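You operate a simulated robot arm through the tools that you are given. There is no shell and no other tool.

Carry out the task below with a simulated robot arm. There is one attempt and no reset: what you move stays moved.

Task
Let the overfilled green ball down into the green band and plug it.
Fine: let it down by the orange release key before the nozzle comes out; the nozzle ends in its holder, the plug in the valve.

Only the result counts: the job must be done as asked and must still hold three seconds after the hand-in. Knocking over, shifting, dropping, spilling or breaking anything else fails it.

Robot
A 7-joint arm with a two-finger parallel gripper on a trunk, on a base that drives. Base frame: it is fixed to the floor where the robot stands at the start and does not move with it; the origin is under the middle of the robot, x ahead of it, y to its left, z up. Lengths are in mm, angles in degrees, forces in N, time in s.
With the tool pointing down near the work surface it reaches from about 480 to 740 mm from the robot's upright axis, wherever it stands. Its first joint turns from -166.0 to 166.0 degrees. Places, roughly: nozzle holder [600, 100, 800]; release key [700, -100, 800]. Payload 3.43 kg.
Tool frame: the origin (TCP) lies between the finger pads and is the grasp point; the fingertips stand 34 mm ahead of it; z points along the fingers, y is the line along which they close. Largest opening 128 mm; finger width 24, thickness 12; the body of the gripper, 48 by 130 mm, starts 96 mm behind the TCP.
Orientation is that of the tool frame in the base frame, as a unit quaternion [x, y, z, w]. With the fingers straight down and closing along the base's y, the tool's x points along the base's -x, its y along +y and its z along -z.

Tools
- The arm moves only by the tool drive_tool. Its argument "motion" is a list of rows, each a list of 3 entries, a list of its own where there are three numbers: the opening in per cent of the stroke, from 0 (shut) to 100 (fully open), then the shift along the base's x, y, z in mm, then the turn, a rotation vector about the base's x, y, z in degrees. In form: [[hand, [dx, dy, dz], [wx, wy, wz]], ...]. A call has 1 to 20 rows; each row shifts and turns the commanded pose from where the row before left it. A row lasts 0.2 s, in which the tool goes at most 50 mm and 8.6 degrees; a call with a longer step from one row to the next is refused whole, and so is a gripper value outside its range. A pose out of reach is approached as far as the arm can. The call stops where the force on the tool passes 40 N (or 10 N more than at its start, if that is more) or the arm is blocked; 0.2 s more then pass. Each finger travels about 153 mm/s and halts on what it meets, pressing with about 32 N; the grip force reading is that of the motor and also rises with nothing between the fingers. The clock runs only during rows and for 0.2 s after the last one: add rows that do not move to give the fingers time. The reply holds the time, the measured pose of the TCP, the force on the tool along the base axes, the opening and the grip force, in the units named above and with some noise, with the torque about the TCP (base axes, N m) and any sound that the robot's microphone picked up, and new pictures: "show" is both (left out), scene, wrist or none.
- Cameras (640 x 400 px; columns grow to the right, rows downward): "scene" is now at [182, 164.6, 1345.5]; the picture's right is [-0.28, -0.96, 0.00], its down [-0.74, 0.21, -0.63] and it looks along [0.61, -0.18, -0.77] (base axes); focal length 294 px, centre (320, 200). "wrist" rides on the gripper at [76, -11, -160] in the tool frame; the picture's right is [0.15, 0.99, 0.00], its down [-0.88, 0.13, -0.46] and it looks along [-0.45, 0.07, 0.89] (tool axes); focal length 234 px, centre (320, 200). There is no depth. A picture from a camera that has moved, and an enlarged one, comes with that camera's place and axes in the base frame and with its lens.
- base_move(legs): drives the robot by 1 to 6 legs, each [ahead, turn to the left] in mm and degrees, along the robot's own axes; the way and the turn of a leg run together, so that a leg with both is an arc; at most 1500 mm and 180 degrees a leg. The arm and the cameras ride along, it lands a little off, and it stops where it bumps. It gives what a move gives, and a new picture of the scene camera.
- aim_head(pan, tilt): turns the head with the scene camera to pan (to the left, within 120 degrees either way) and tilt (down, from -29 to 69), counted from straight ahead of the robot. It gives what a move gives, and a new picture of the scene camera.
- zoom(camera, box): a new picture of the part [left, top, right, bottom] of that camera's present view, enlarged. It takes no simulated time.
- close_job(): hands the job in; it is judged then, once.

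Places have to be worked out from the pictures, the camera data and where the tool is seen. Open the gripper and draw the arm clear of the work before you hand the job in, unless the task says otherwise.

The tools are called after "Emit:" as a command line: name --argument value ..., lists and objects as JSON in quotes. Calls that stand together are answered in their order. drive_tool: Moves the arm, as the interface text tells. Its arguments: {"type":"object","properties":{"motion":{"type":"array"},"show":{"type":"string","enum":["both","scene","wrist","none"]}},"required":["motion"]} The other tools are called the same way: base_move (legs) drives the base; aim_head (pan, tilt) turns the head that bears the scene camera; zoom (camera, box) takes an enlarged picture of a part of a camera's view; close_job () hands the job in.

At the start:

```text
t: 0.0
tool_pos: [512.4, 220.6, 1053.0]
ee_rot: [-0.001, 1.0, 0.0, 0.0]
contact_force: [0.4, -0.3, 0.0]
moment: [-0.01, -0.01, 0.03]
opening: 127.8
grip_force: 0.1
robot x, y, heading: [-3.9, -51.0, -0.1]
head pan, tilt: [-16.2, 50.0]
```

scene: 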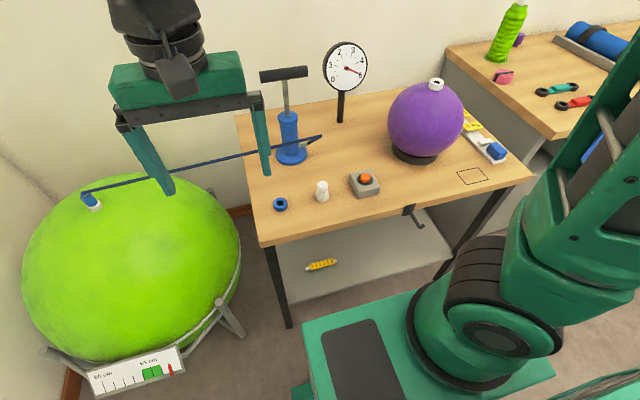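
wrist: 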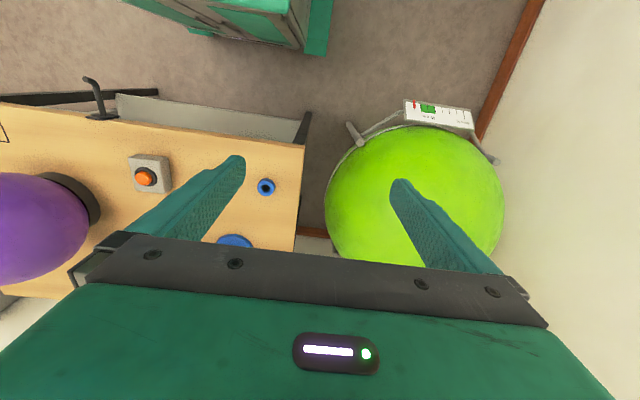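

I'll look closely at the scene first: the green ball with its nozzle, the gauge, the key, the plug and the holder.

Emit:
zoom --camera "scene" --box '[230, 120, 400, 226]'

Emit:
zoom --camera "scene" --box '[20, 150, 180, 250]'

Emit:
zoom --camera "scene" --box '[40, 320, 200, 400]'

Emit:
zoom --camera "scene" --box '[310, 30, 390, 80]'

Emit:
zoom --camera "scene" --box '[380, 70, 540, 200]'

Emit:
zoom --camera "wrist" --box '[320, 80, 520, 205]'

```text
3.76 times, centred on (315, 173) of scene
camera zoom: at [182.0, 164.6, 1345.5], right [-0.28, -0.96, 0.0], down [-0.74, 0.21, -0.63], along [0.61, -0.18, -0.77], focal length 1106 px, centre (339, 302)
```

zoom: 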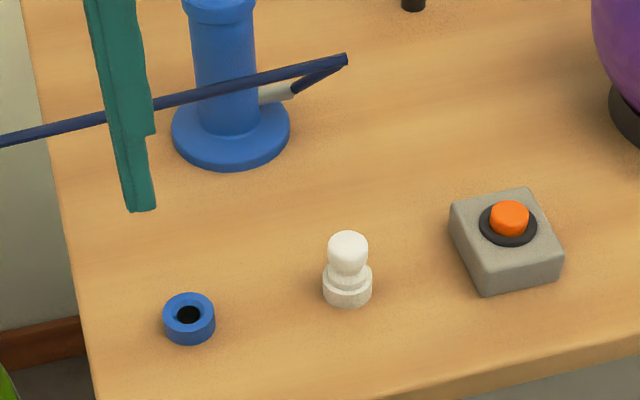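

```text
4.00 times, centred on (100, 200) of scene
camera zoom: at [182.0, 164.6, 1345.5], right [-0.28, -0.96, 0.0], down [-0.74, 0.21, -0.63], along [0.61, -0.18, -0.77], focal length 1175 px, centre (1200, 200)
```

zoom: 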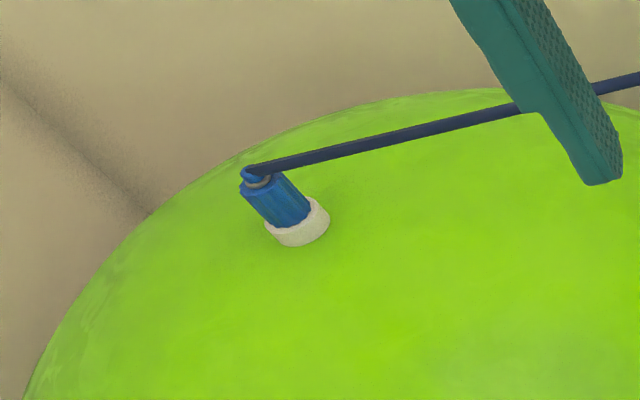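

```text
4.00 times, centred on (120, 360) of scene
camera zoom: at [182.0, 164.6, 1345.5], right [-0.28, -0.96, 0.0], down [-0.74, 0.21, -0.63], along [0.61, -0.18, -0.77], focal length 1175 px, centre (1120, -440)
```

zoom: 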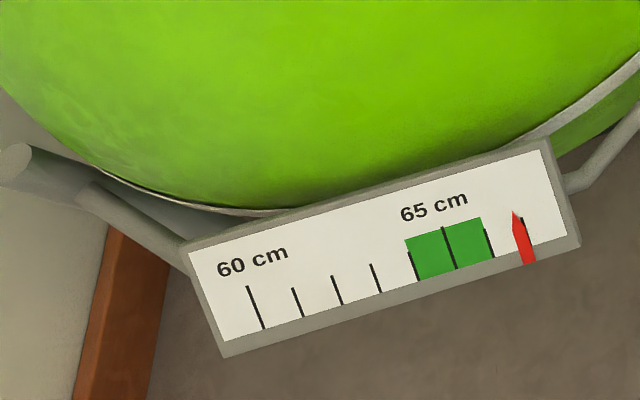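

```text
8.00 times, centred on (350, 55) of scene
camera zoom: at [182.0, 164.6, 1345.5], right [-0.28, -0.96, 0.0], down [-0.74, 0.21, -0.63], along [0.61, -0.18, -0.77], focal length 2350 px, centre (80, 1360)
```

zoom: 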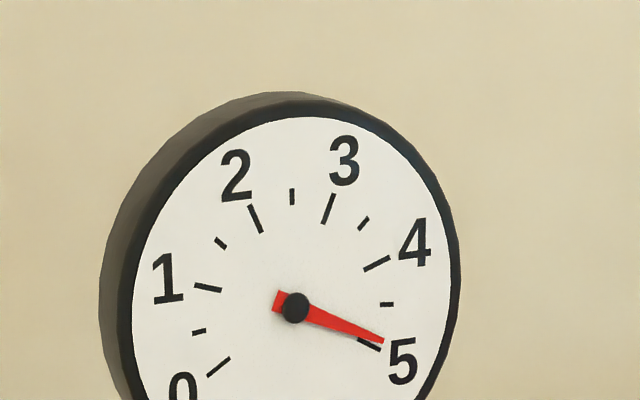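

```text
3.08 times, centred on (460, 135) of scene
camera zoom: at [182.0, 164.6, 1345.5], right [-0.28, -0.96, 0.0], down [-0.74, 0.21, -0.63], along [0.61, -0.18, -0.77], focal length 904 px, centre (-111, 400)
```

zoom: 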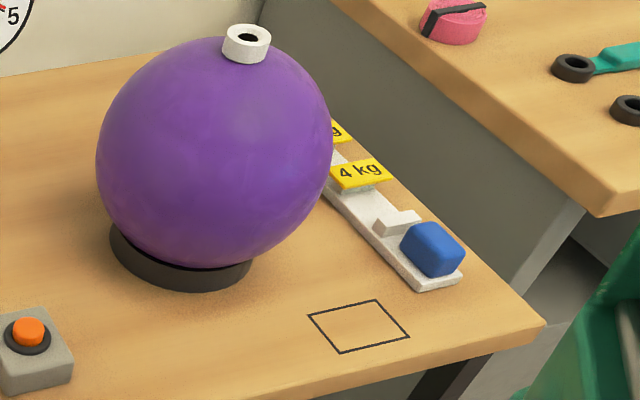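

```text
3.20 times, centred on (420, 142) of wrist
camera zoom: at [437.3, 210.1, 1211.9], right [-0.15, 0.99, 0.0], down [0.88, 0.13, 0.45], along [0.45, 0.07, -0.89], focal length 749 px, centre (0, 384)
```

zoom: 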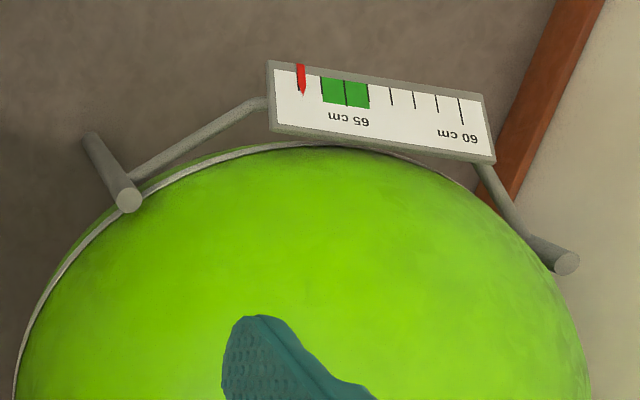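

The pointer reads about 66.9 cm, and the green band runs from 64 to 66. From both cameras I judge the release key's top to be near (647, -92, 805). I'll close the hand, turn it away from the purple ball and go above the key.

Emit:
drive_tool --motion '[[0, [15, -35, -5], [0, 0, -7.5]], [0, [15, -35, -5], [0, 0, -7.5]], [0, [15, -35, -5], [0, 0, -7.5]], [0, [15, -35, -10], [0, 0, -7.5]], [0, [15, -35, -10], [0, 0, -7.5]], [0, [15, -35, -10], [0, 0, -7.5]], [0, [15, -35, -15], [0, 0, -7.5]], [0, [15, -35, -15], [0, 0, -7.5]], [0, [15, -32, -18], [0, 0, -7.5]], [0, [0, 0, 0], [0, 0, 0]]]'

```text
t: 2.2
tool_pos: [635.9, -91.5, 964.6]
ee_rot: [0.555, 0.832, -0.003, 0.005]
contact_force: [0.6, -0.2, 0.6]
moment: [0.01, 0.04, 0.04]
opening: 0.0
grip_force: 31.8
robot x, y, heading: [0.3, -46.7, -0.0]
head pan, tilt: [-16.2, 50.0]
camera scene: at [182.0, 164.5, 1345.5], right [-0.28, -0.96, 0.0], down [-0.74, 0.21, -0.63], along [0.61, -0.18, -0.77], focal length 294 px, centre (320, 200)
camera wrist: at [596.6, -22.9, 1122.7], right [0.86, 0.52, 0.0], down [0.46, -0.76, 0.47], along [0.24, -0.4, -0.88], focal length 234 px, centre (320, 200)
```

scene: 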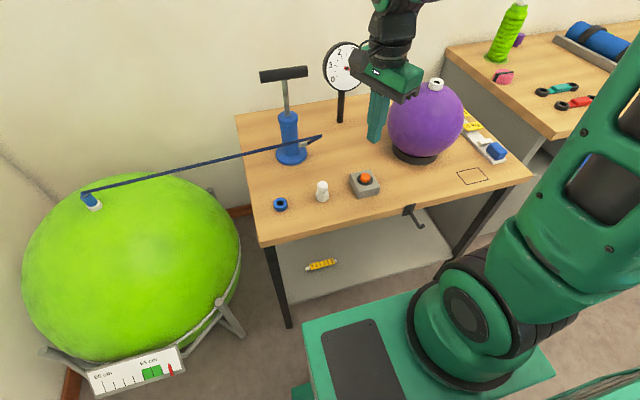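
wrist: 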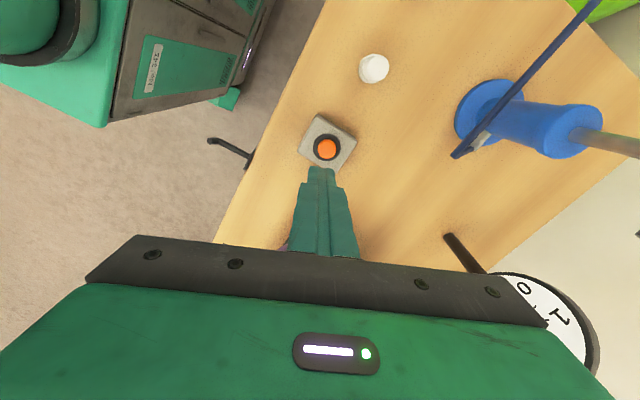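

The wrist view puts the key top at about (651, -95, 806), which agrees with the scene view. I'll shift over it and come down to just above it.

Emit:
drive_tool --motion '[[0, [8, -2, -30], [0, 0, 0]], [0, [7, -2, -30], [0, 0, 0]], [0, [0, 0, -25], [0, 0, 0]], [0, [0, 0, -15], [0, 0, 0]], [0, [0, 0, 0], [0, 0, 0]], [0, [0, 0, 0], [0, 0, 0]]]'

```text
t: 3.6
tool_pos: [647.9, -94.6, 864.3]
ee_rot: [0.554, 0.833, -0.003, 0.005]
contact_force: [0.1, -0.1, -0.3]
moment: [0.02, -0.02, 0.01]
opening: 0.0
grip_force: 32.3
robot x, y, heading: [3.4, -47.8, -0.0]
head pan, tilt: [-16.2, 50.0]
camera scene: at [182.0, 164.5, 1345.5], right [-0.28, -0.96, 0.0], down [-0.74, 0.21, -0.63], along [0.61, -0.18, -0.77], focal length 294 px, centre (320, 200)
camera wrist: at [608.8, -26.1, 1022.0], right [0.86, 0.52, 0.0], down [0.46, -0.76, 0.47], along [0.24, -0.4, -0.88], focal length 234 px, centre (320, 200)
```

scene: 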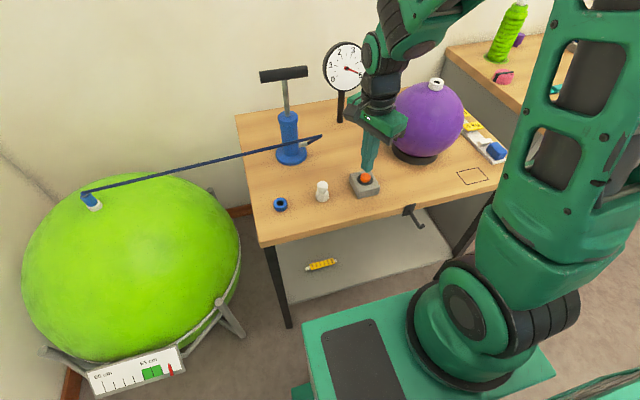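
wrist: 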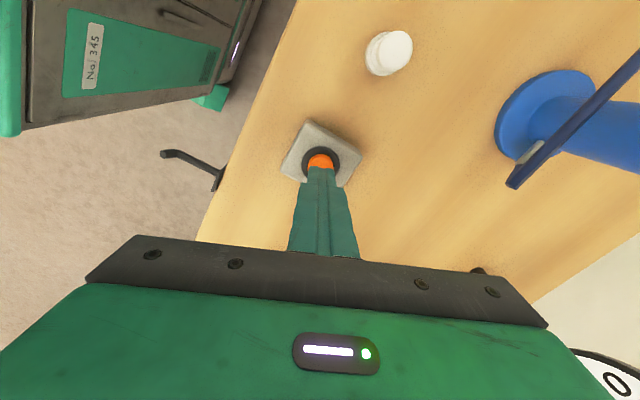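

The fingertips are centred over the key, about 20 mm above it. I'll lower in small steps and watch the force for contact.

Emit:
drive_tool --motion '[[0, [1, 0, -8], [0, 0, 0]], [0, [0, 0, -6], [0, 0, 0]], [0, [0, 0, -4], [0, 0, 0]], [0, [0, 0, -3], [0, 0, 0]]]' --show "both"

Emit:
zoom --camera "scene" --box '[325, 140, 405, 210]'

Emit:
zoom --camera "scene" --box '[80, 340, 190, 400]'

```text
t: 4.6
tool_pos: [650.3, -95.5, 843.0]
ee_rot: [0.554, 0.833, -0.004, 0.006]
contact_force: [-0.4, 0.1, 0.0]
moment: [-0.01, -0.01, 0.01]
opening: 0.1
grip_force: 32.2
robot x, y, heading: [-3.0, -52.3, -0.1]
head pan, tilt: [-16.2, 50.0]
camera scene: at [182.0, 164.5, 1345.5], right [-0.28, -0.96, 0.0], down [-0.74, 0.21, -0.63], along [0.61, -0.18, -0.77], focal length 294 px, centre (320, 200)
camera wrist: at [610.3, -28.1, 1002.0], right [0.86, 0.52, 0.0], down [0.46, -0.76, 0.47], along [0.24, -0.4, -0.88], focal length 234 px, centre (320, 200)
```

scene: 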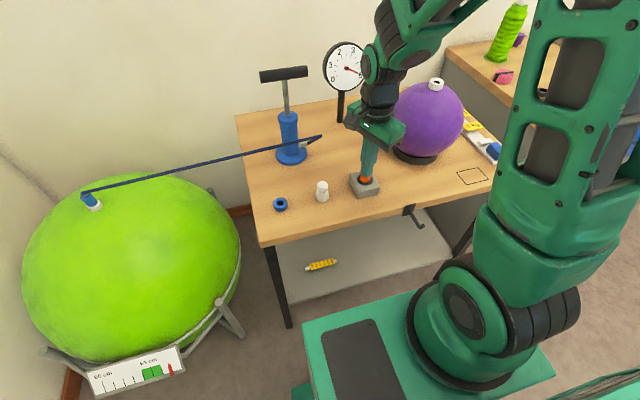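
wrist: 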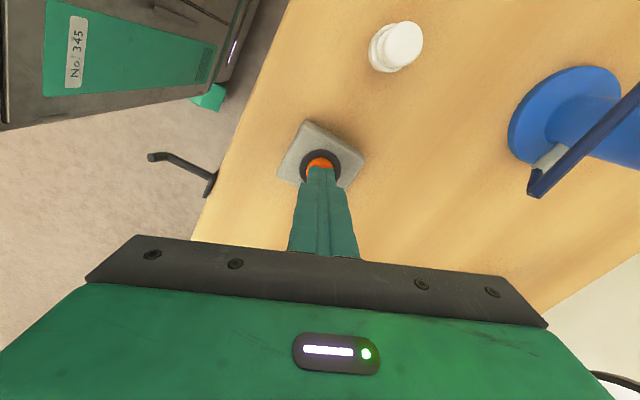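

```text
5.71 times, centred on (365, 175) of scene
camera zoom: at [182.0, 164.5, 1345.5], right [-0.28, -0.96, 0.0], down [-0.74, 0.21, -0.63], along [0.61, -0.18, -0.77], focal length 1678 px, centre (63, 343)
```

zoom: 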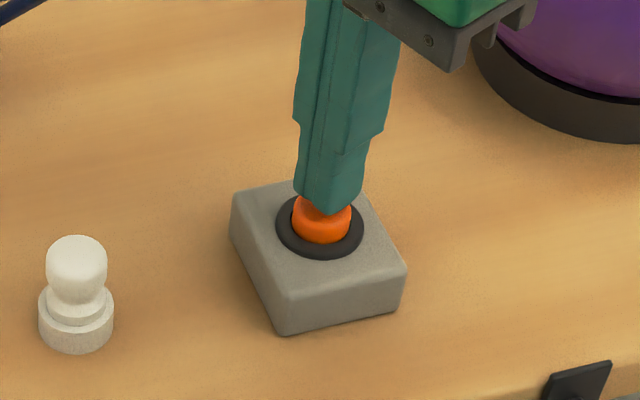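

```text
5.82 times, centred on (135, 370) of scene
camera zoom: at [182.0, 164.5, 1345.5], right [-0.28, -0.96, 0.0], down [-0.74, 0.21, -0.63], along [0.61, -0.18, -0.77], focal length 1709 px, centre (1396, -789)
```

zoom: 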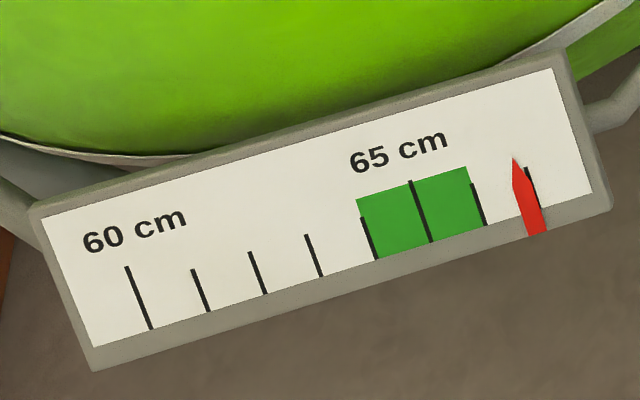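

The tip is almost touching and sits a little behind and to the right of the key's centre. I'll nudge it back and press down in 2 mm steps.

Emit:
drive_tool --motion '[[0, [-2, 3, 0], [0, 0, 0]], [0, [0, 0, -2], [0, 0, 0]], [0, [0, 0, -2], [0, 0, 0]]]' --show "none"

Emit:
zoom --camera "scene" --box '[325, 140, 405, 210]'

Emit:
zoom --camera "scene" --box '[80, 340, 190, 400]'

```text
t: 5.4
tool_pos: [648.5, -92.5, 840.9]
ee_rot: [0.554, 0.832, -0.004, 0.005]
contact_force: [0.5, 0.0, -0.8]
moment: [0.01, 0.01, 0.02]
opening: 0.1
grip_force: 31.9
robot x, y, heading: [1.4, -50.5, -0.2]
head pan, tilt: [-16.2, 50.0]
```

```text
5.71 times, centred on (365, 175) of scene
camera zoom: at [182.1, 164.5, 1345.5], right [-0.28, -0.96, 0.0], down [-0.74, 0.21, -0.63], along [0.61, -0.18, -0.77], focal length 1678 px, centre (63, 343)
```

zoom: 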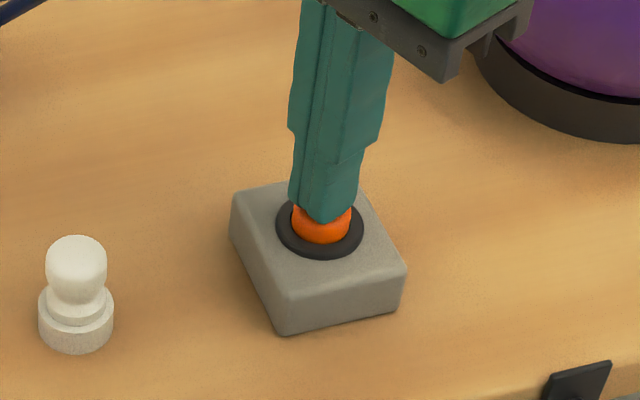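

```text
5.82 times, centred on (135, 370) of scene
camera zoom: at [182.1, 164.5, 1345.5], right [-0.28, -0.96, 0.0], down [-0.74, 0.21, -0.63], along [0.61, -0.18, -0.77], focal length 1709 px, centre (1396, -789)
```

zoom: 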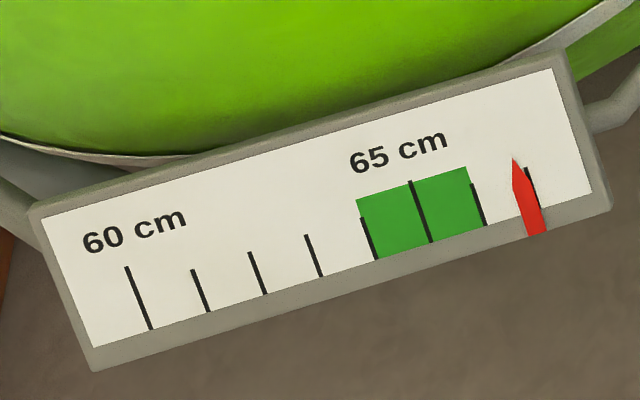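

The tip is now well placed over the key, still with no contact force, so I'll go a little further down.

Emit:
drive_tool --motion '[[0, [0, 0, -2], [0, 0, 0]], [0, [0, 0, -2], [0, 0, 0]], [0, [0, 0, -1], [0, 0, 0]]]' --show "none"

Emit:
zoom --camera "scene" --box '[325, 140, 405, 210]'

Emit:
zoom --camera "scene" --box '[80, 340, 190, 400]'

```text
t: 6.2
tool_pos: [648.4, -92.7, 836.2]
ee_rot: [0.554, 0.832, -0.003, 0.005]
contact_force: [-0.4, -0.9, 2.8]
moment: [-0.02, -0.01, -0.02]
opening: 0.0
grip_force: 32.2
robot x, y, heading: [-0.0, -48.9, -0.2]
head pan, tilt: [-16.2, 50.0]
```

```text
5.71 times, centred on (365, 175) of scene
camera zoom: at [182.0, 164.5, 1345.5], right [-0.28, -0.96, 0.0], down [-0.74, 0.21, -0.63], along [0.61, -0.18, -0.77], focal length 1678 px, centre (63, 343)
```

zoom: 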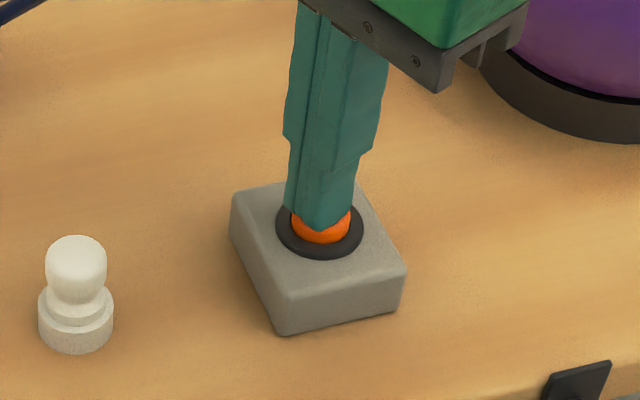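

```text
5.82 times, centred on (135, 370) of scene
camera zoom: at [182.0, 164.5, 1345.5], right [-0.28, -0.96, 0.0], down [-0.74, 0.21, -0.63], along [0.61, -0.18, -0.77], focal length 1709 px, centre (1396, -789)
```

zoom: 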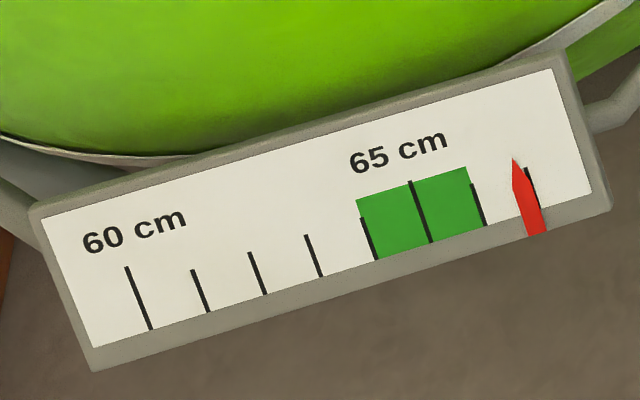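

Contact at last: 2.8 N upward, and the key has begun to go down. I'll press 3 mm further and look at the pointer.

Emit:
drive_tool --motion '[[0, [0, 0, -2], [0, 0, 0]], [0, [0, 0, -1], [0, 0, 0]]]' --show "none"

Emit:
zoom --camera "scene" --box '[80, 340, 190, 400]'

```text
t: 6.8
tool_pos: [648.7, -92.3, 833.6]
ee_rot: [0.554, 0.833, -0.003, 0.005]
contact_force: [1.7, 1.1, 6.5]
moment: [0.1, -0.02, -0.04]
opening: 0.0
grip_force: 32.4
robot x, y, heading: [-1.2, -52.8, -0.0]
head pan, tilt: [-16.2, 50.0]
heard: click
```

```text
5.82 times, centred on (135, 370) of scene
camera zoom: at [182.0, 164.5, 1345.5], right [-0.28, -0.96, 0.0], down [-0.74, 0.21, -0.63], along [0.61, -0.18, -0.77], focal length 1709 px, centre (1396, -789)
```

zoom: 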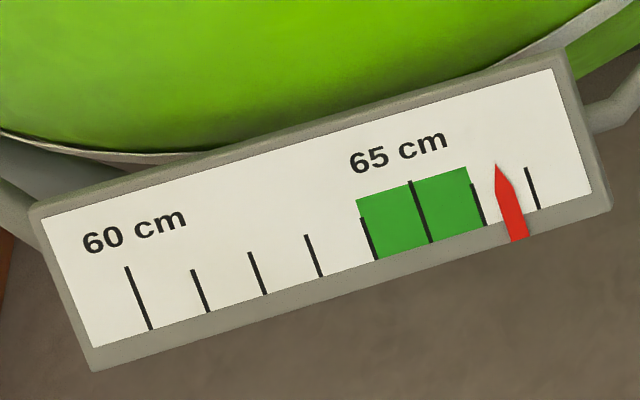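

The key clicked and the pointer has moved to about 66.4. I'll keep holding briefly and check again.

Emit:
drive_tool --motion '[[0, [0, 0, 0], [0, 0, 0]]]' --show "none"

Emit:
zoom --camera "scene" --box '[80, 340, 190, 400]'

```text
t: 7.2
tool_pos: [649.2, -91.4, 832.5]
ee_rot: [0.554, 0.833, -0.003, 0.005]
contact_force: [2.6, 3.2, 8.2]
moment: [0.13, -0.13, -0.03]
opening: 0.0
grip_force: 32.3
robot x, y, heading: [-2.4, -48.4, -0.0]
head pan, tilt: [-16.2, 50.0]
```

```text
5.82 times, centred on (135, 370) of scene
camera zoom: at [182.0, 164.6, 1345.5], right [-0.28, -0.96, 0.0], down [-0.74, 0.21, -0.63], along [0.61, -0.18, -0.77], focal length 1709 px, centre (1396, -789)
```

zoom: 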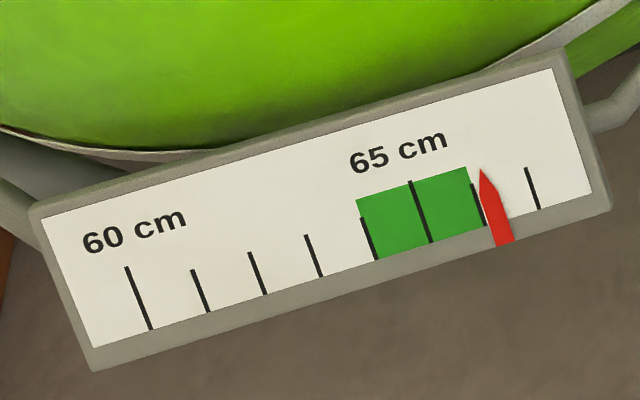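

The pointer is near 66.2 and falls about 0.27 cm every 0.4 s. I'll hold four more rows and then lift off, which should end near 65.6.

Emit:
drive_tool --motion '[[0, [0, 0, 0], [0, 0, 0]], [0, [0, 0, 0], [0, 0, 0]], [0, [0, 0, 0], [0, 0, 0]], [0, [0, 0, 0], [0, 0, 0]], [0, [0, 0, 12], [0, 0, 0]], [0, [0, 0, 20], [0, 0, 0]]]' --show "none"

Emit:
zoom --camera "scene" --box '[80, 340, 190, 400]'

Emit:
zoom --camera "scene" --box '[230, 120, 400, 226]'

```text
t: 8.6
tool_pos: [647.7, -91.8, 865.4]
ee_rot: [0.553, 0.833, -0.004, 0.004]
contact_force: [0.3, 0.1, 0.2]
moment: [0.03, -0.01, 0.04]
opening: 0.1
grip_force: 31.6
robot x, y, heading: [0.6, -48.9, 0.0]
head pan, tilt: [-16.2, 50.0]
```

```text
5.82 times, centred on (135, 370) of scene
camera zoom: at [182.3, 164.5, 1345.5], right [-0.28, -0.96, 0.0], down [-0.74, 0.21, -0.63], along [0.61, -0.18, -0.77], focal length 1709 px, centre (1396, -789)
```

zoom: 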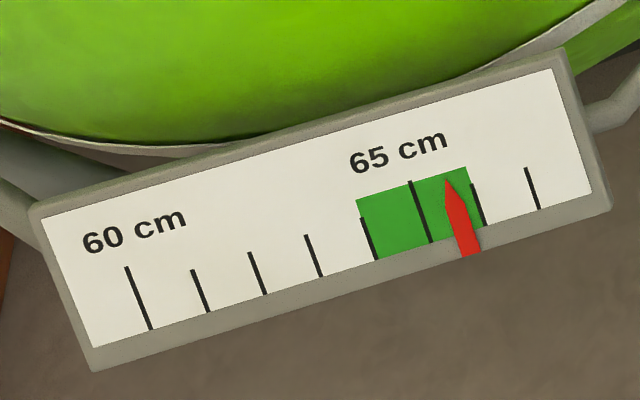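

```text
3.76 times, centred on (315, 173) of scene
camera zoom: at [182.3, 164.5, 1345.5], right [-0.28, -0.96, 0.0], down [-0.74, 0.21, -0.63], along [0.61, -0.18, -0.77], focal length 1106 px, centre (339, 302)
```

zoom: 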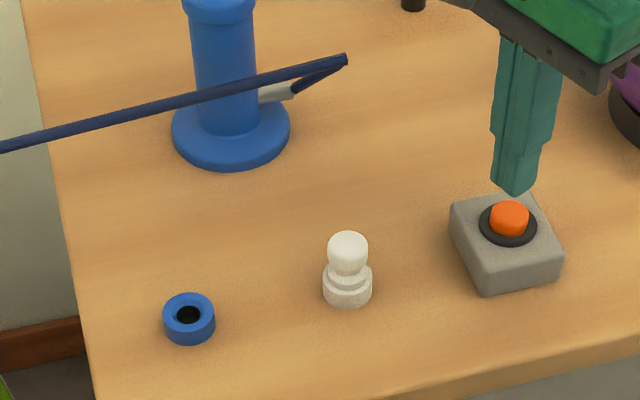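

The pointer now stands at about 65.6, inside the band, and the key has sprung back. I'll raise and retract the arm before planning the drive to the nozzle.

Emit:
drive_tool --motion '[[0, [0, 0, 45], [0, 0, 0]], [0, [-15, 0, 45], [0, 0, 0]], [0, [-20, 0, 40], [0, 0, 0]], [0, [-20, 0, 30], [0, 0, 0]], [0, [-20, 0, 25], [0, 0, 0]], [0, [0, 0, 0], [0, 0, 0]]]' --show "none"

Emit:
aim_head --pan 25 --tilt 55

Emit:
aim_head --pan 0 --tilt 69

Emit:
aim_head --pan 90 --tilt 45

Emit:
aim_head --pan -90 --tilt 40

```text
t: 10.0
tool_pos: [568.6, -94.4, 1052.4]
ee_rot: [0.554, 0.833, -0.004, 0.004]
contact_force: [-0.5, 0.2, 0.5]
moment: [0.02, -0.01, 0.0]
opening: 0.0
grip_force: 32.4
robot x, y, heading: [-3.1, -49.5, -0.3]
head pan, tilt: [-16.2, 50.0]
```

```text
t: 11.1
tool_pos: [569.6, -93.9, 1051.4]
ee_rot: [0.554, 0.832, -0.004, 0.005]
contact_force: [-0.7, 0.5, -1.5]
moment: [0.03, 0.02, 0.02]
opening: 0.0
grip_force: 32.1
robot x, y, heading: [2.0, -51.9, -0.2]
head pan, tilt: [25.0, 55.0]
camera scene: at [173.3, 216.4, 1339.1], right [0.42, -0.91, -0.01], down [-0.75, -0.35, -0.56], along [0.51, 0.24, -0.83], focal length 294 px, centre (320, 200)
```

scene: 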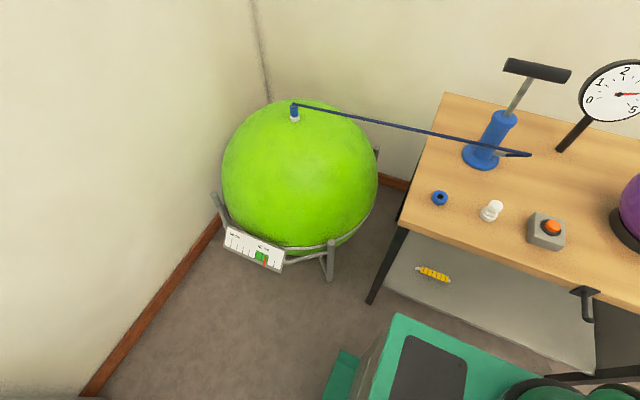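

```text
t: 12.0
tool_pos: [569.1, -95.3, 1051.7]
ee_rot: [0.554, 0.832, -0.004, 0.005]
contact_force: [0.4, -0.6, 0.3]
moment: [0.03, 0.01, -0.04]
opening: 0.0
grip_force: 32.0
robot x, y, heading: [-0.1, -49.7, -0.1]
head pan, tilt: [0.0, 68.8]
camera scene: at [163.7, 186.1, 1323.8], right [0.0, -1.0, 0.0], down [-0.94, 0.0, -0.35], along [0.35, 0.0, -0.94], focal length 294 px, centre (320, 200)
```

scene: 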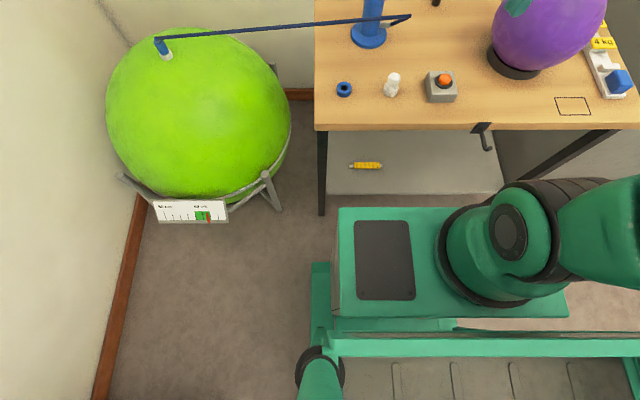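

```text
t: 13.6
tool_pos: [569.7, -94.1, 1051.9]
ee_rot: [0.553, 0.833, -0.004, 0.004]
contact_force: [0.4, -0.8, -0.4]
moment: [0.01, 0.0, -0.03]
opening: 0.0
grip_force: 31.8
robot x, y, heading: [1.5, -50.0, 0.0]
head pan, tilt: [90.0, 45.0]
camera scene: at [108.2, 267.3, 1353.4], right [1.0, 0.0, -0.01], down [-0.01, -0.71, -0.71], along [-0.01, 0.71, -0.71], focal length 294 px, centre (320, 200)
```

scene: 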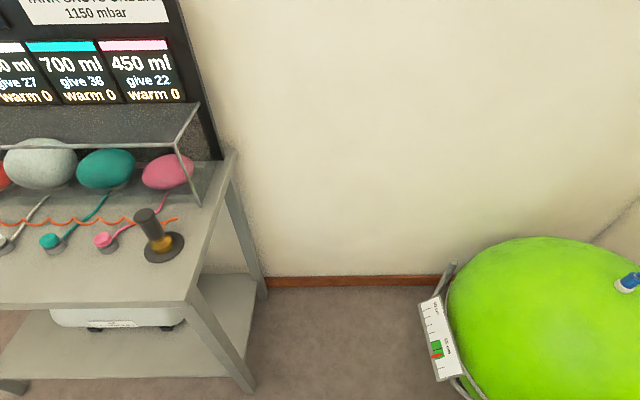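

```text
t: 16.3
tool_pos: [570.3, -93.7, 1051.3]
ee_rot: [0.554, 0.833, -0.004, 0.005]
contact_force: [-0.3, -0.8, -0.1]
moment: [0.01, -0.03, -0.02]
opening: 0.0
grip_force: 32.2
robot x, y, heading: [0.2, -52.0, 0.1]
head pan, tilt: [-90.0, 40.0]
camera scene: at [108.3, 101.0, 1360.6], right [-1.0, 0.0, 0.01], down [-0.01, 0.64, -0.77], along [-0.01, -0.77, -0.64], focal length 294 px, centre (320, 200)
```

scene: 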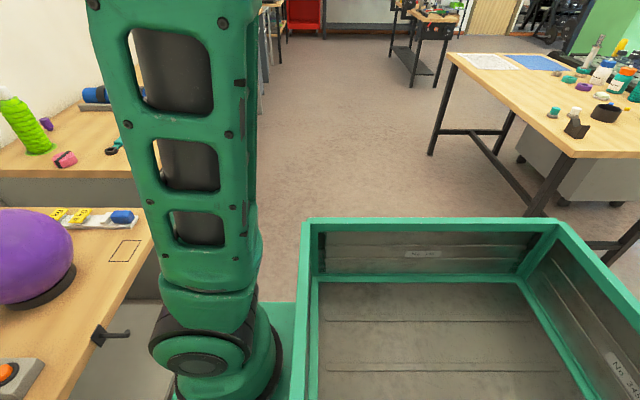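

The nozzle still holds the pressure. The arm base is at the robot's front right and the camera mast at its left, so I'll check what is behind and beside the robot before driving.

Emit:
aim_head --pan 120 --tilt 35

Emit:
aim_head --pan 60 --tilt 60

Emit:
aim_head --pan -120 --tilt 35

Emit:
aim_head --pan 20 --tilt 45

```text
t: 19.4
tool_pos: [568.5, -95.0, 1050.3]
ee_rot: [0.554, 0.832, -0.004, 0.005]
contact_force: [0.0, 0.1, 0.1]
moment: [-0.04, -0.01, -0.04]
opening: 0.0
grip_force: 32.3
robot x, y, heading: [1.4, -51.0, 0.2]
head pan, tilt: [120.0, 35.0]
camera scene: at [64.3, 262.3, 1368.8], right [0.87, 0.5, -0.01], down [0.28, -0.5, -0.82], along [-0.42, 0.71, -0.57], focal length 294 px, centre (320, 200)
```

scene: 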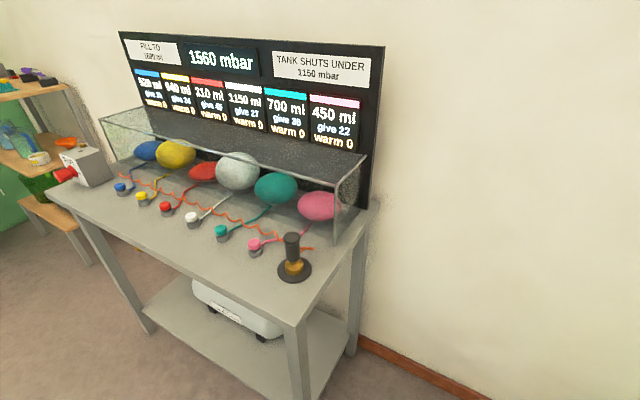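

```text
t: 20.6
tool_pos: [570.0, -94.9, 1051.8]
ee_rot: [0.554, 0.832, -0.004, 0.004]
contact_force: [1.0, 0.4, 0.0]
moment: [-0.01, -0.02, -0.02]
opening: 0.0
grip_force: 32.4
robot x, y, heading: [0.8, -49.1, 0.2]
head pan, tilt: [60.0, 60.0]
camera scene: at [141.2, 243.8, 1333.5], right [0.87, -0.5, -0.01], down [-0.44, -0.75, -0.49], along [0.24, 0.43, -0.87], focal length 294 px, centre (320, 200)
```

scene: 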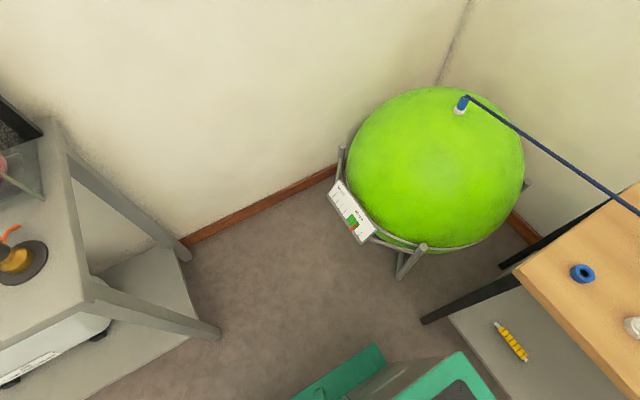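

```text
t: 23.3
tool_pos: [569.6, -93.9, 1051.5]
ee_rot: [0.554, 0.832, -0.004, 0.004]
contact_force: [-0.9, 0.2, 0.2]
moment: [-0.01, -0.01, 0.0]
opening: 0.0
grip_force: 32.6
robot x, y, heading: [0.9, -49.7, 0.2]
head pan, tilt: [-120.0, 35.0]
camera scene: at [64.3, 109.7, 1368.8], right [-0.87, 0.5, 0.01], down [0.28, 0.5, -0.82], along [-0.42, -0.71, -0.57], focal length 294 px, centre (320, 200)
```

scene: 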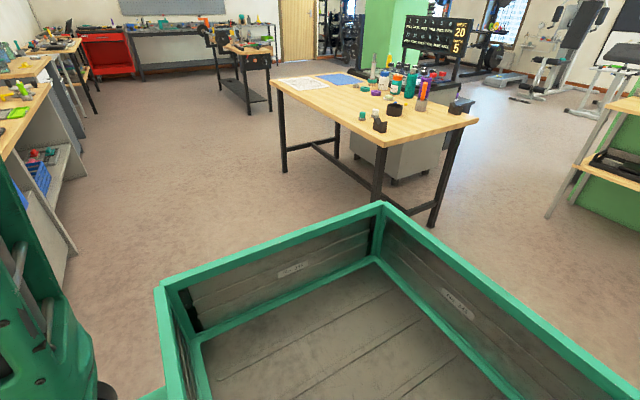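

```text
t: 25.6
tool_pos: [568.9, -95.3, 1052.8]
ee_rot: [0.554, 0.832, -0.005, 0.005]
contact_force: [-0.7, 0.8, 0.6]
moment: [-0.04, -0.02, -0.03]
opening: 0.0
grip_force: 31.8
robot x, y, heading: [-1.3, -51.2, -0.1]
head pan, tilt: [20.0, 45.0]
camera scene: at [184.6, 213.8, 1352.3], right [0.34, -0.94, 0.0], down [-0.67, -0.24, -0.7], along [0.65, 0.24, -0.72], focal length 294 px, centre (320, 200)
```

scene: 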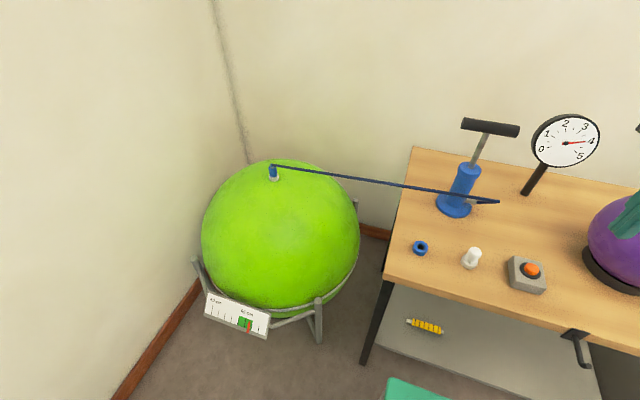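

The surroundings are clear apart from the cart on the left. Before choosing a parking place I'll test how far the arm really reaches ahead, in the free air left of the pump.

Emit:
drive_tool --motion '[[0, [0, 45, 5], [0, 0, 0]], [0, [0, 45, 5], [0, 0, 0]], [0, [0, 45, 5], [0, 0, 0]], [0, [0, 45, 5], [0, 0, 0]], [0, [0, 45, 5], [0, 0, 0]], [0, [0, 45, 5], [0, 0, 0]], [0, [0, 45, 0], [0, 0, 0]], [0, [0, 30, 0], [0, 0, 0]], [0, [40, 10, 0], [0, 0, 0]], [0, [40, 10, 0], [0, 0, 0]], [0, [40, 10, 0], [0, 0, 0]], [0, [40, 10, 0], [0, 0, 0]], [0, [40, 0, 0], [0, 0, 0]], [0, [30, 0, 0], [0, 0, 0]], [0, [0, 0, 0], [0, 0, 0]], [0, [0, 0, 0], [0, 0, 0]]]'

```text
t: 29.0
tool_pos: [804.3, 291.9, 1082.0]
ee_rot: [0.554, 0.832, -0.004, 0.004]
contact_force: [-0.5, -0.8, -0.1]
moment: [0.01, 0.01, 0.0]
opening: 0.2
grip_force: 31.9
robot x, y, heading: [-1.1, -52.6, 0.2]
head pan, tilt: [20.0, 45.0]
camera scene: at [184.7, 213.9, 1352.3], right [0.34, -0.94, 0.0], down [-0.67, -0.24, -0.7], along [0.65, 0.24, -0.72], focal length 294 px, centre (320, 200)
camera wrist: at [764.8, 359.6, 1240.6], right [0.86, 0.52, 0.0], down [0.46, -0.76, 0.47], along [0.24, -0.4, -0.88], focal length 234 px, centre (320, 200)
```

scene: 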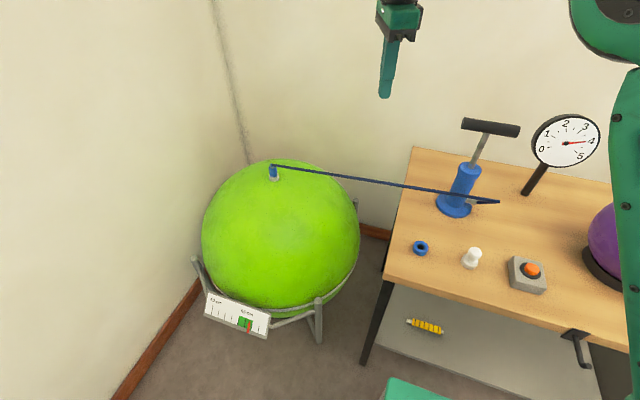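
wrist: 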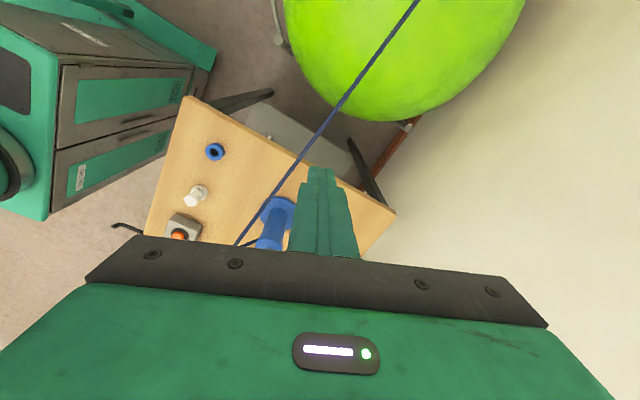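

The arm reaches 870 mm ahead of the robot's middle, so its axis stands near (270, -130). I'll park the robot turned about 70° left, so first I'll swing the arm to the right at a safe height and let the base turn carry it back over the work.

Emit:
drive_tool --motion '[[0, [-45, 0, 6], [0, 0, -4.5]], [0, [-45, 0, 6], [0, 0, -4.5]], [0, [-45, 0, 6], [0, 0, -4.5]], [0, [-45, 0, 6], [0, 0, -4.5]], [0, [-45, 0, 6], [0, 0, -4.5]], [0, [-5, -45, 0], [0, 0, -4.5]], [0, [-5, -45, 0], [0, 0, -4.5]], [0, [-5, -45, 0], [0, 0, -4.5]], [0, [-5, -45, 0], [0, 0, -4.5]], [0, [-5, -45, 0], [0, 0, -4.5]], [0, [-5, -45, 0], [0, 0, -4.5]], [0, [-5, -45, 0], [0, 0, -4.5]], [0, [-5, -45, 0], [0, 0, -4.5]], [0, [-5, -45, 0], [0, 0, -4.5]], [0, [-5, -45, 0], [0, 0, -4.5]], [0, [-5, -45, 0], [0, 0, -4.5]], [0, [-5, -45, 0], [0, 0, -4.5]], [0, [-5, -45, 0], [0, 0, -4.5]], [0, [-5, -45, 0], [0, 0, -4.5]], [0, [-5, -45, 0], [0, 0, -4.5]]]' --show "both"

Emit:
drive_tool --motion '[[0, [0, -45, 0], [0, 0, 0]], [0, [0, -40, 0], [0, 0, 0]], [0, [0, -40, 0], [0, 0, 0]], [0, [0, 0, 0], [0, 0, 0]]]' --show "both"

```text
t: 33.2
tool_pos: [502.3, -381.5, 1109.6]
ee_rot: [0.98, 0.197, -0.006, 0.003]
contact_force: [0.3, 0.6, 0.5]
moment: [-0.02, -0.03, -0.01]
opening: 0.0
grip_force: 32.3
robot x, y, heading: [0.5, -55.7, 0.0]
head pan, tilt: [20.0, 45.0]
camera scene: at [184.5, 214.0, 1352.3], right [0.34, -0.94, 0.0], down [-0.67, -0.24, -0.7], along [0.65, 0.24, -0.72], focal length 294 px, centre (320, 200)
camera wrist: at [570.6, -340.6, 1268.5], right [0.52, -0.86, 0.0], down [-0.76, -0.46, 0.47], along [-0.4, -0.24, -0.88], focal length 234 px, centre (320, 200)
```

scene: 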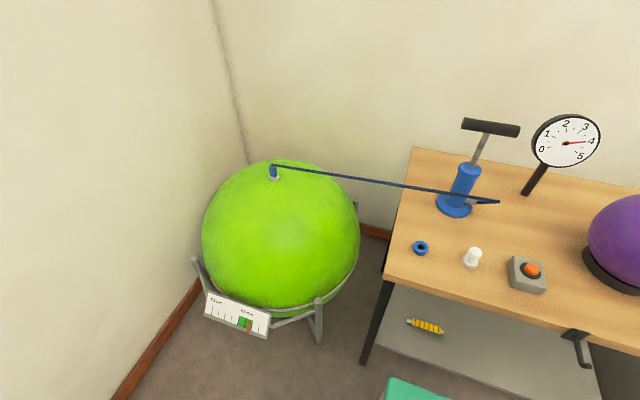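
wrist: 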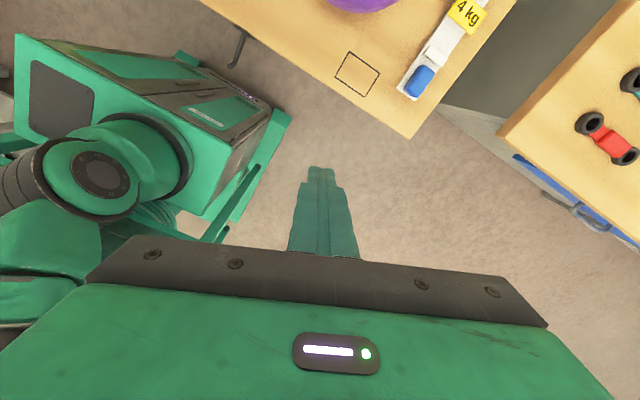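

```text
t: 34.2
tool_pos: [504.5, -506.7, 1107.8]
ee_rot: [0.98, 0.197, -0.007, 0.002]
contact_force: [0.5, 0.7, -0.8]
moment: [0.0, 0.0, -0.02]
opening: 0.0
grip_force: 31.3
robot x, y, heading: [2.9, -51.6, -0.1]
head pan, tilt: [20.0, 45.0]
camera scene: at [184.5, 213.8, 1352.3], right [0.34, -0.94, 0.0], down [-0.67, -0.24, -0.7], along [0.65, 0.24, -0.72], focal length 294 px, centre (320, 200)
camera wrist: at [573.1, -466.9, 1266.0], right [0.52, -0.86, 0.0], down [-0.76, -0.46, 0.47], along [-0.4, -0.24, -0.88], focal length 234 px, centre (320, 200)
```

scene: 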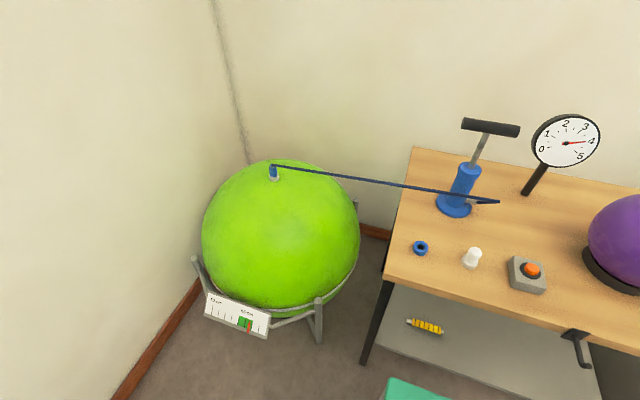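
wrist: 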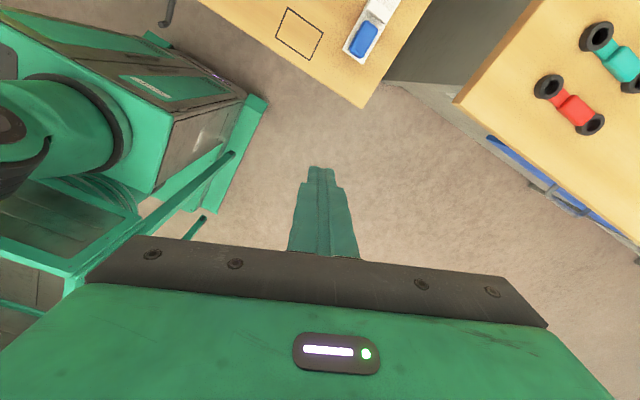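

The arm is out to the right at z 1108. Now I'll turn the base left in two steps.

Emit:
base_move --legs '[[0, 35]]'

Emit:
base_move --legs '[[0, 35]]'

Emit:
aim_head --pan -60 --tilt 50

```text
t: 36.5
tool_pos: [675.4, -132.8, 1107.2]
ee_rot: [0.875, 0.484, -0.007, 0.003]
contact_force: [-0.5, 1.0, 0.2]
moment: [-0.03, 0.03, -0.03]
opening: 0.0
grip_force: 32.3
robot x, y, heading: [2.9, -56.3, 35.3]
head pan, tilt: [20.0, 45.0]
camera scene: at [1.5, 265.9, 1352.3], right [0.82, -0.57, 0.0], down [-0.41, -0.59, -0.7], along [0.39, 0.58, -0.72], focal length 294 px, centre (320, 200)
```

scene: 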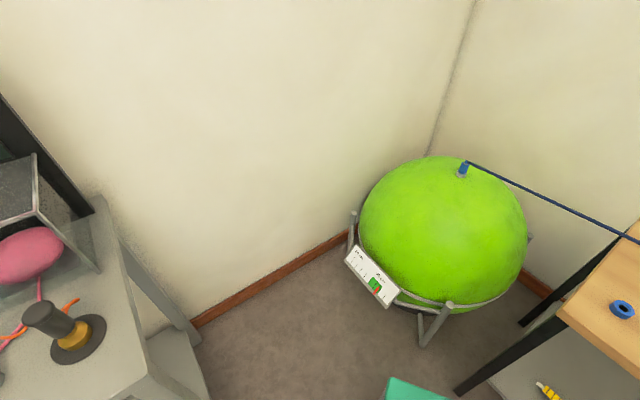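

```text
t: 38.7
tool_pos: [595.1, 253.7, 1113.8]
ee_rot: [0.689, 0.724, 0.0, 0.002]
contact_force: [-0.5, -0.5, -0.8]
moment: [0.0, -0.02, 0.0]
opening: 0.1
grip_force: 31.9
robot x, y, heading: [9.3, -59.5, 70.0]
head pan, tilt: [20.0, 45.0]
camera scene: at [-174.4, 207.8, 1352.4], right [1.0, 0.0, 0.0], down [0.0, -0.72, -0.7], along [0.0, 0.7, -0.72], focal length 294 px, centre (320, 200)
```

scene: 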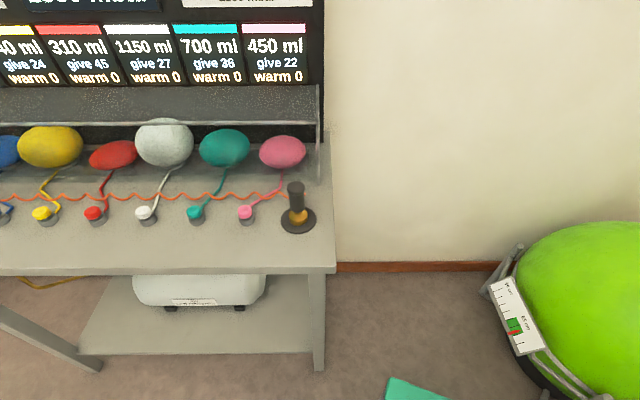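

```text
t: 40.2
tool_pos: [591.4, 242.0, 1119.7]
ee_rot: [0.69, 0.724, 0.006, 0.001]
contact_force: [0.3, 0.3, -0.5]
moment: [0.04, 0.0, 0.01]
opening: 0.1
grip_force: 31.9
robot x, y, heading: [9.4, -59.9, 70.0]
head pan, tilt: [-60.0, 50.0]
camera scene: at [-98.4, 140.1, 1346.0], right [0.18, -0.98, 0.01], down [-0.76, -0.14, -0.64], along [0.63, 0.1, -0.77], focal length 294 px, centre (320, 200)
```

scene: 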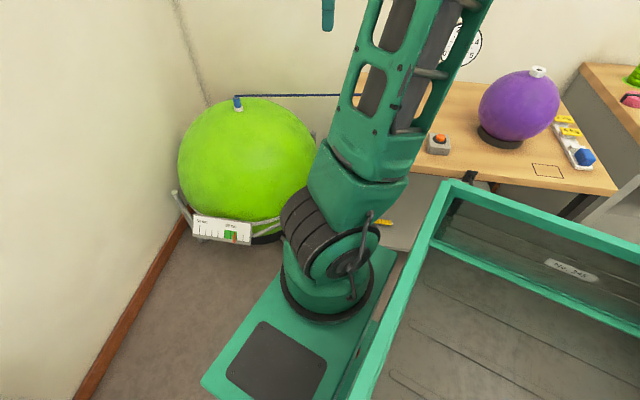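

The turn went as planned: the robot is at (9, -60), heading 70. The cart corner is near (-150, 550), so driving 200 mm ahead leaves about 90 mm clear. I'll drive.

Emit:
base_move --legs '[[200, 0]]'

Emit:
drive_tool --motion '[[0, [0, 0, 0], [0, 0, 0]], [0, [0, 0, 0], [0, 0, 0]]]'

```text
t: 41.9
tool_pos: [659.8, 433.1, 1119.6]
ee_rot: [0.689, 0.725, 0.006, 0.001]
contact_force: [-0.5, -0.3, 1.0]
moment: [0.03, 0.03, -0.01]
opening: 0.1
grip_force: 32.1
robot x, y, heading: [78.1, 132.4, 70.3]
head pan, tilt: [-60.0, 50.0]
camera scene: at [-31.2, 328.3, 1345.9], right [0.18, -0.98, 0.01], down [-0.76, -0.15, -0.64], along [0.63, 0.11, -0.77], focal length 294 px, centre (320, 200)
```

scene: 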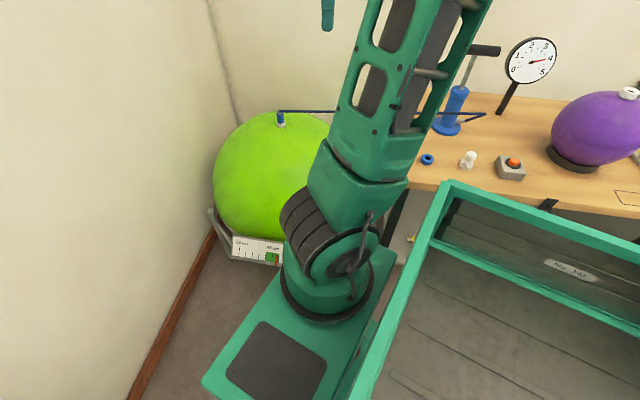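

```text
t: 42.5
tool_pos: [655.0, 421.4, 1127.5]
ee_rot: [0.688, 0.726, 0.011, -0.001]
contact_force: [-0.9, -0.5, -0.5]
moment: [0.01, -0.01, -0.02]
opening: 0.0
grip_force: 31.6
robot x, y, heading: [76.3, 131.8, 70.4]
head pan, tilt: [-60.0, 50.0]
camera scene: at [-31.1, 328.3, 1346.0], right [0.18, -0.98, 0.01], down [-0.76, -0.15, -0.64], along [0.63, 0.11, -0.77], focal length 294 px, centre (320, 200)
camera wrist: at [638.4, 493.1, 1287.2], right [0.98, 0.2, 0.02], down [0.17, -0.88, 0.44], along [0.1, -0.43, -0.9], focal length 234 px, centre (320, 200)
```

scene: 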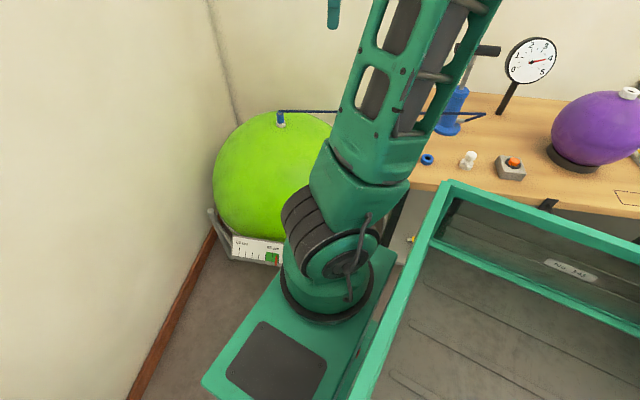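
wrist: 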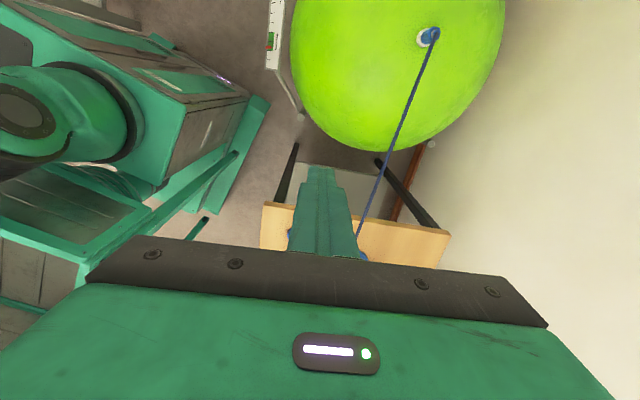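

The robot is parked at about (77, 132), heading 70. Both cameras together put the nozzle at roughly (846, 625, 710), and the tool already closes along x, across the hose. I'll open the hand and go above the nozzle.

Emit:
drive_tool --motion '[[50, [32, 34, -20], [0, 0, 0]], [50, [32, 34, -20], [0, 0, 0]], [50, [32, 34, -20], [0, 0, 0]], [50, [32, 34, -20], [0, 0, 0]], [50, [32, 34, -25], [0, 0, 0]], [50, [30, 33, -25], [0, 0, 0]], [50, [0, 0, -40], [0, 0, 0]], [50, [0, 0, -40], [0, 0, 0]], [50, [0, 0, 0], [0, 0, 0]], [50, [0, 0, 0], [0, 0, 0]]]'

```text
refused: row 1 steps farther than a row can; nothing moved
```

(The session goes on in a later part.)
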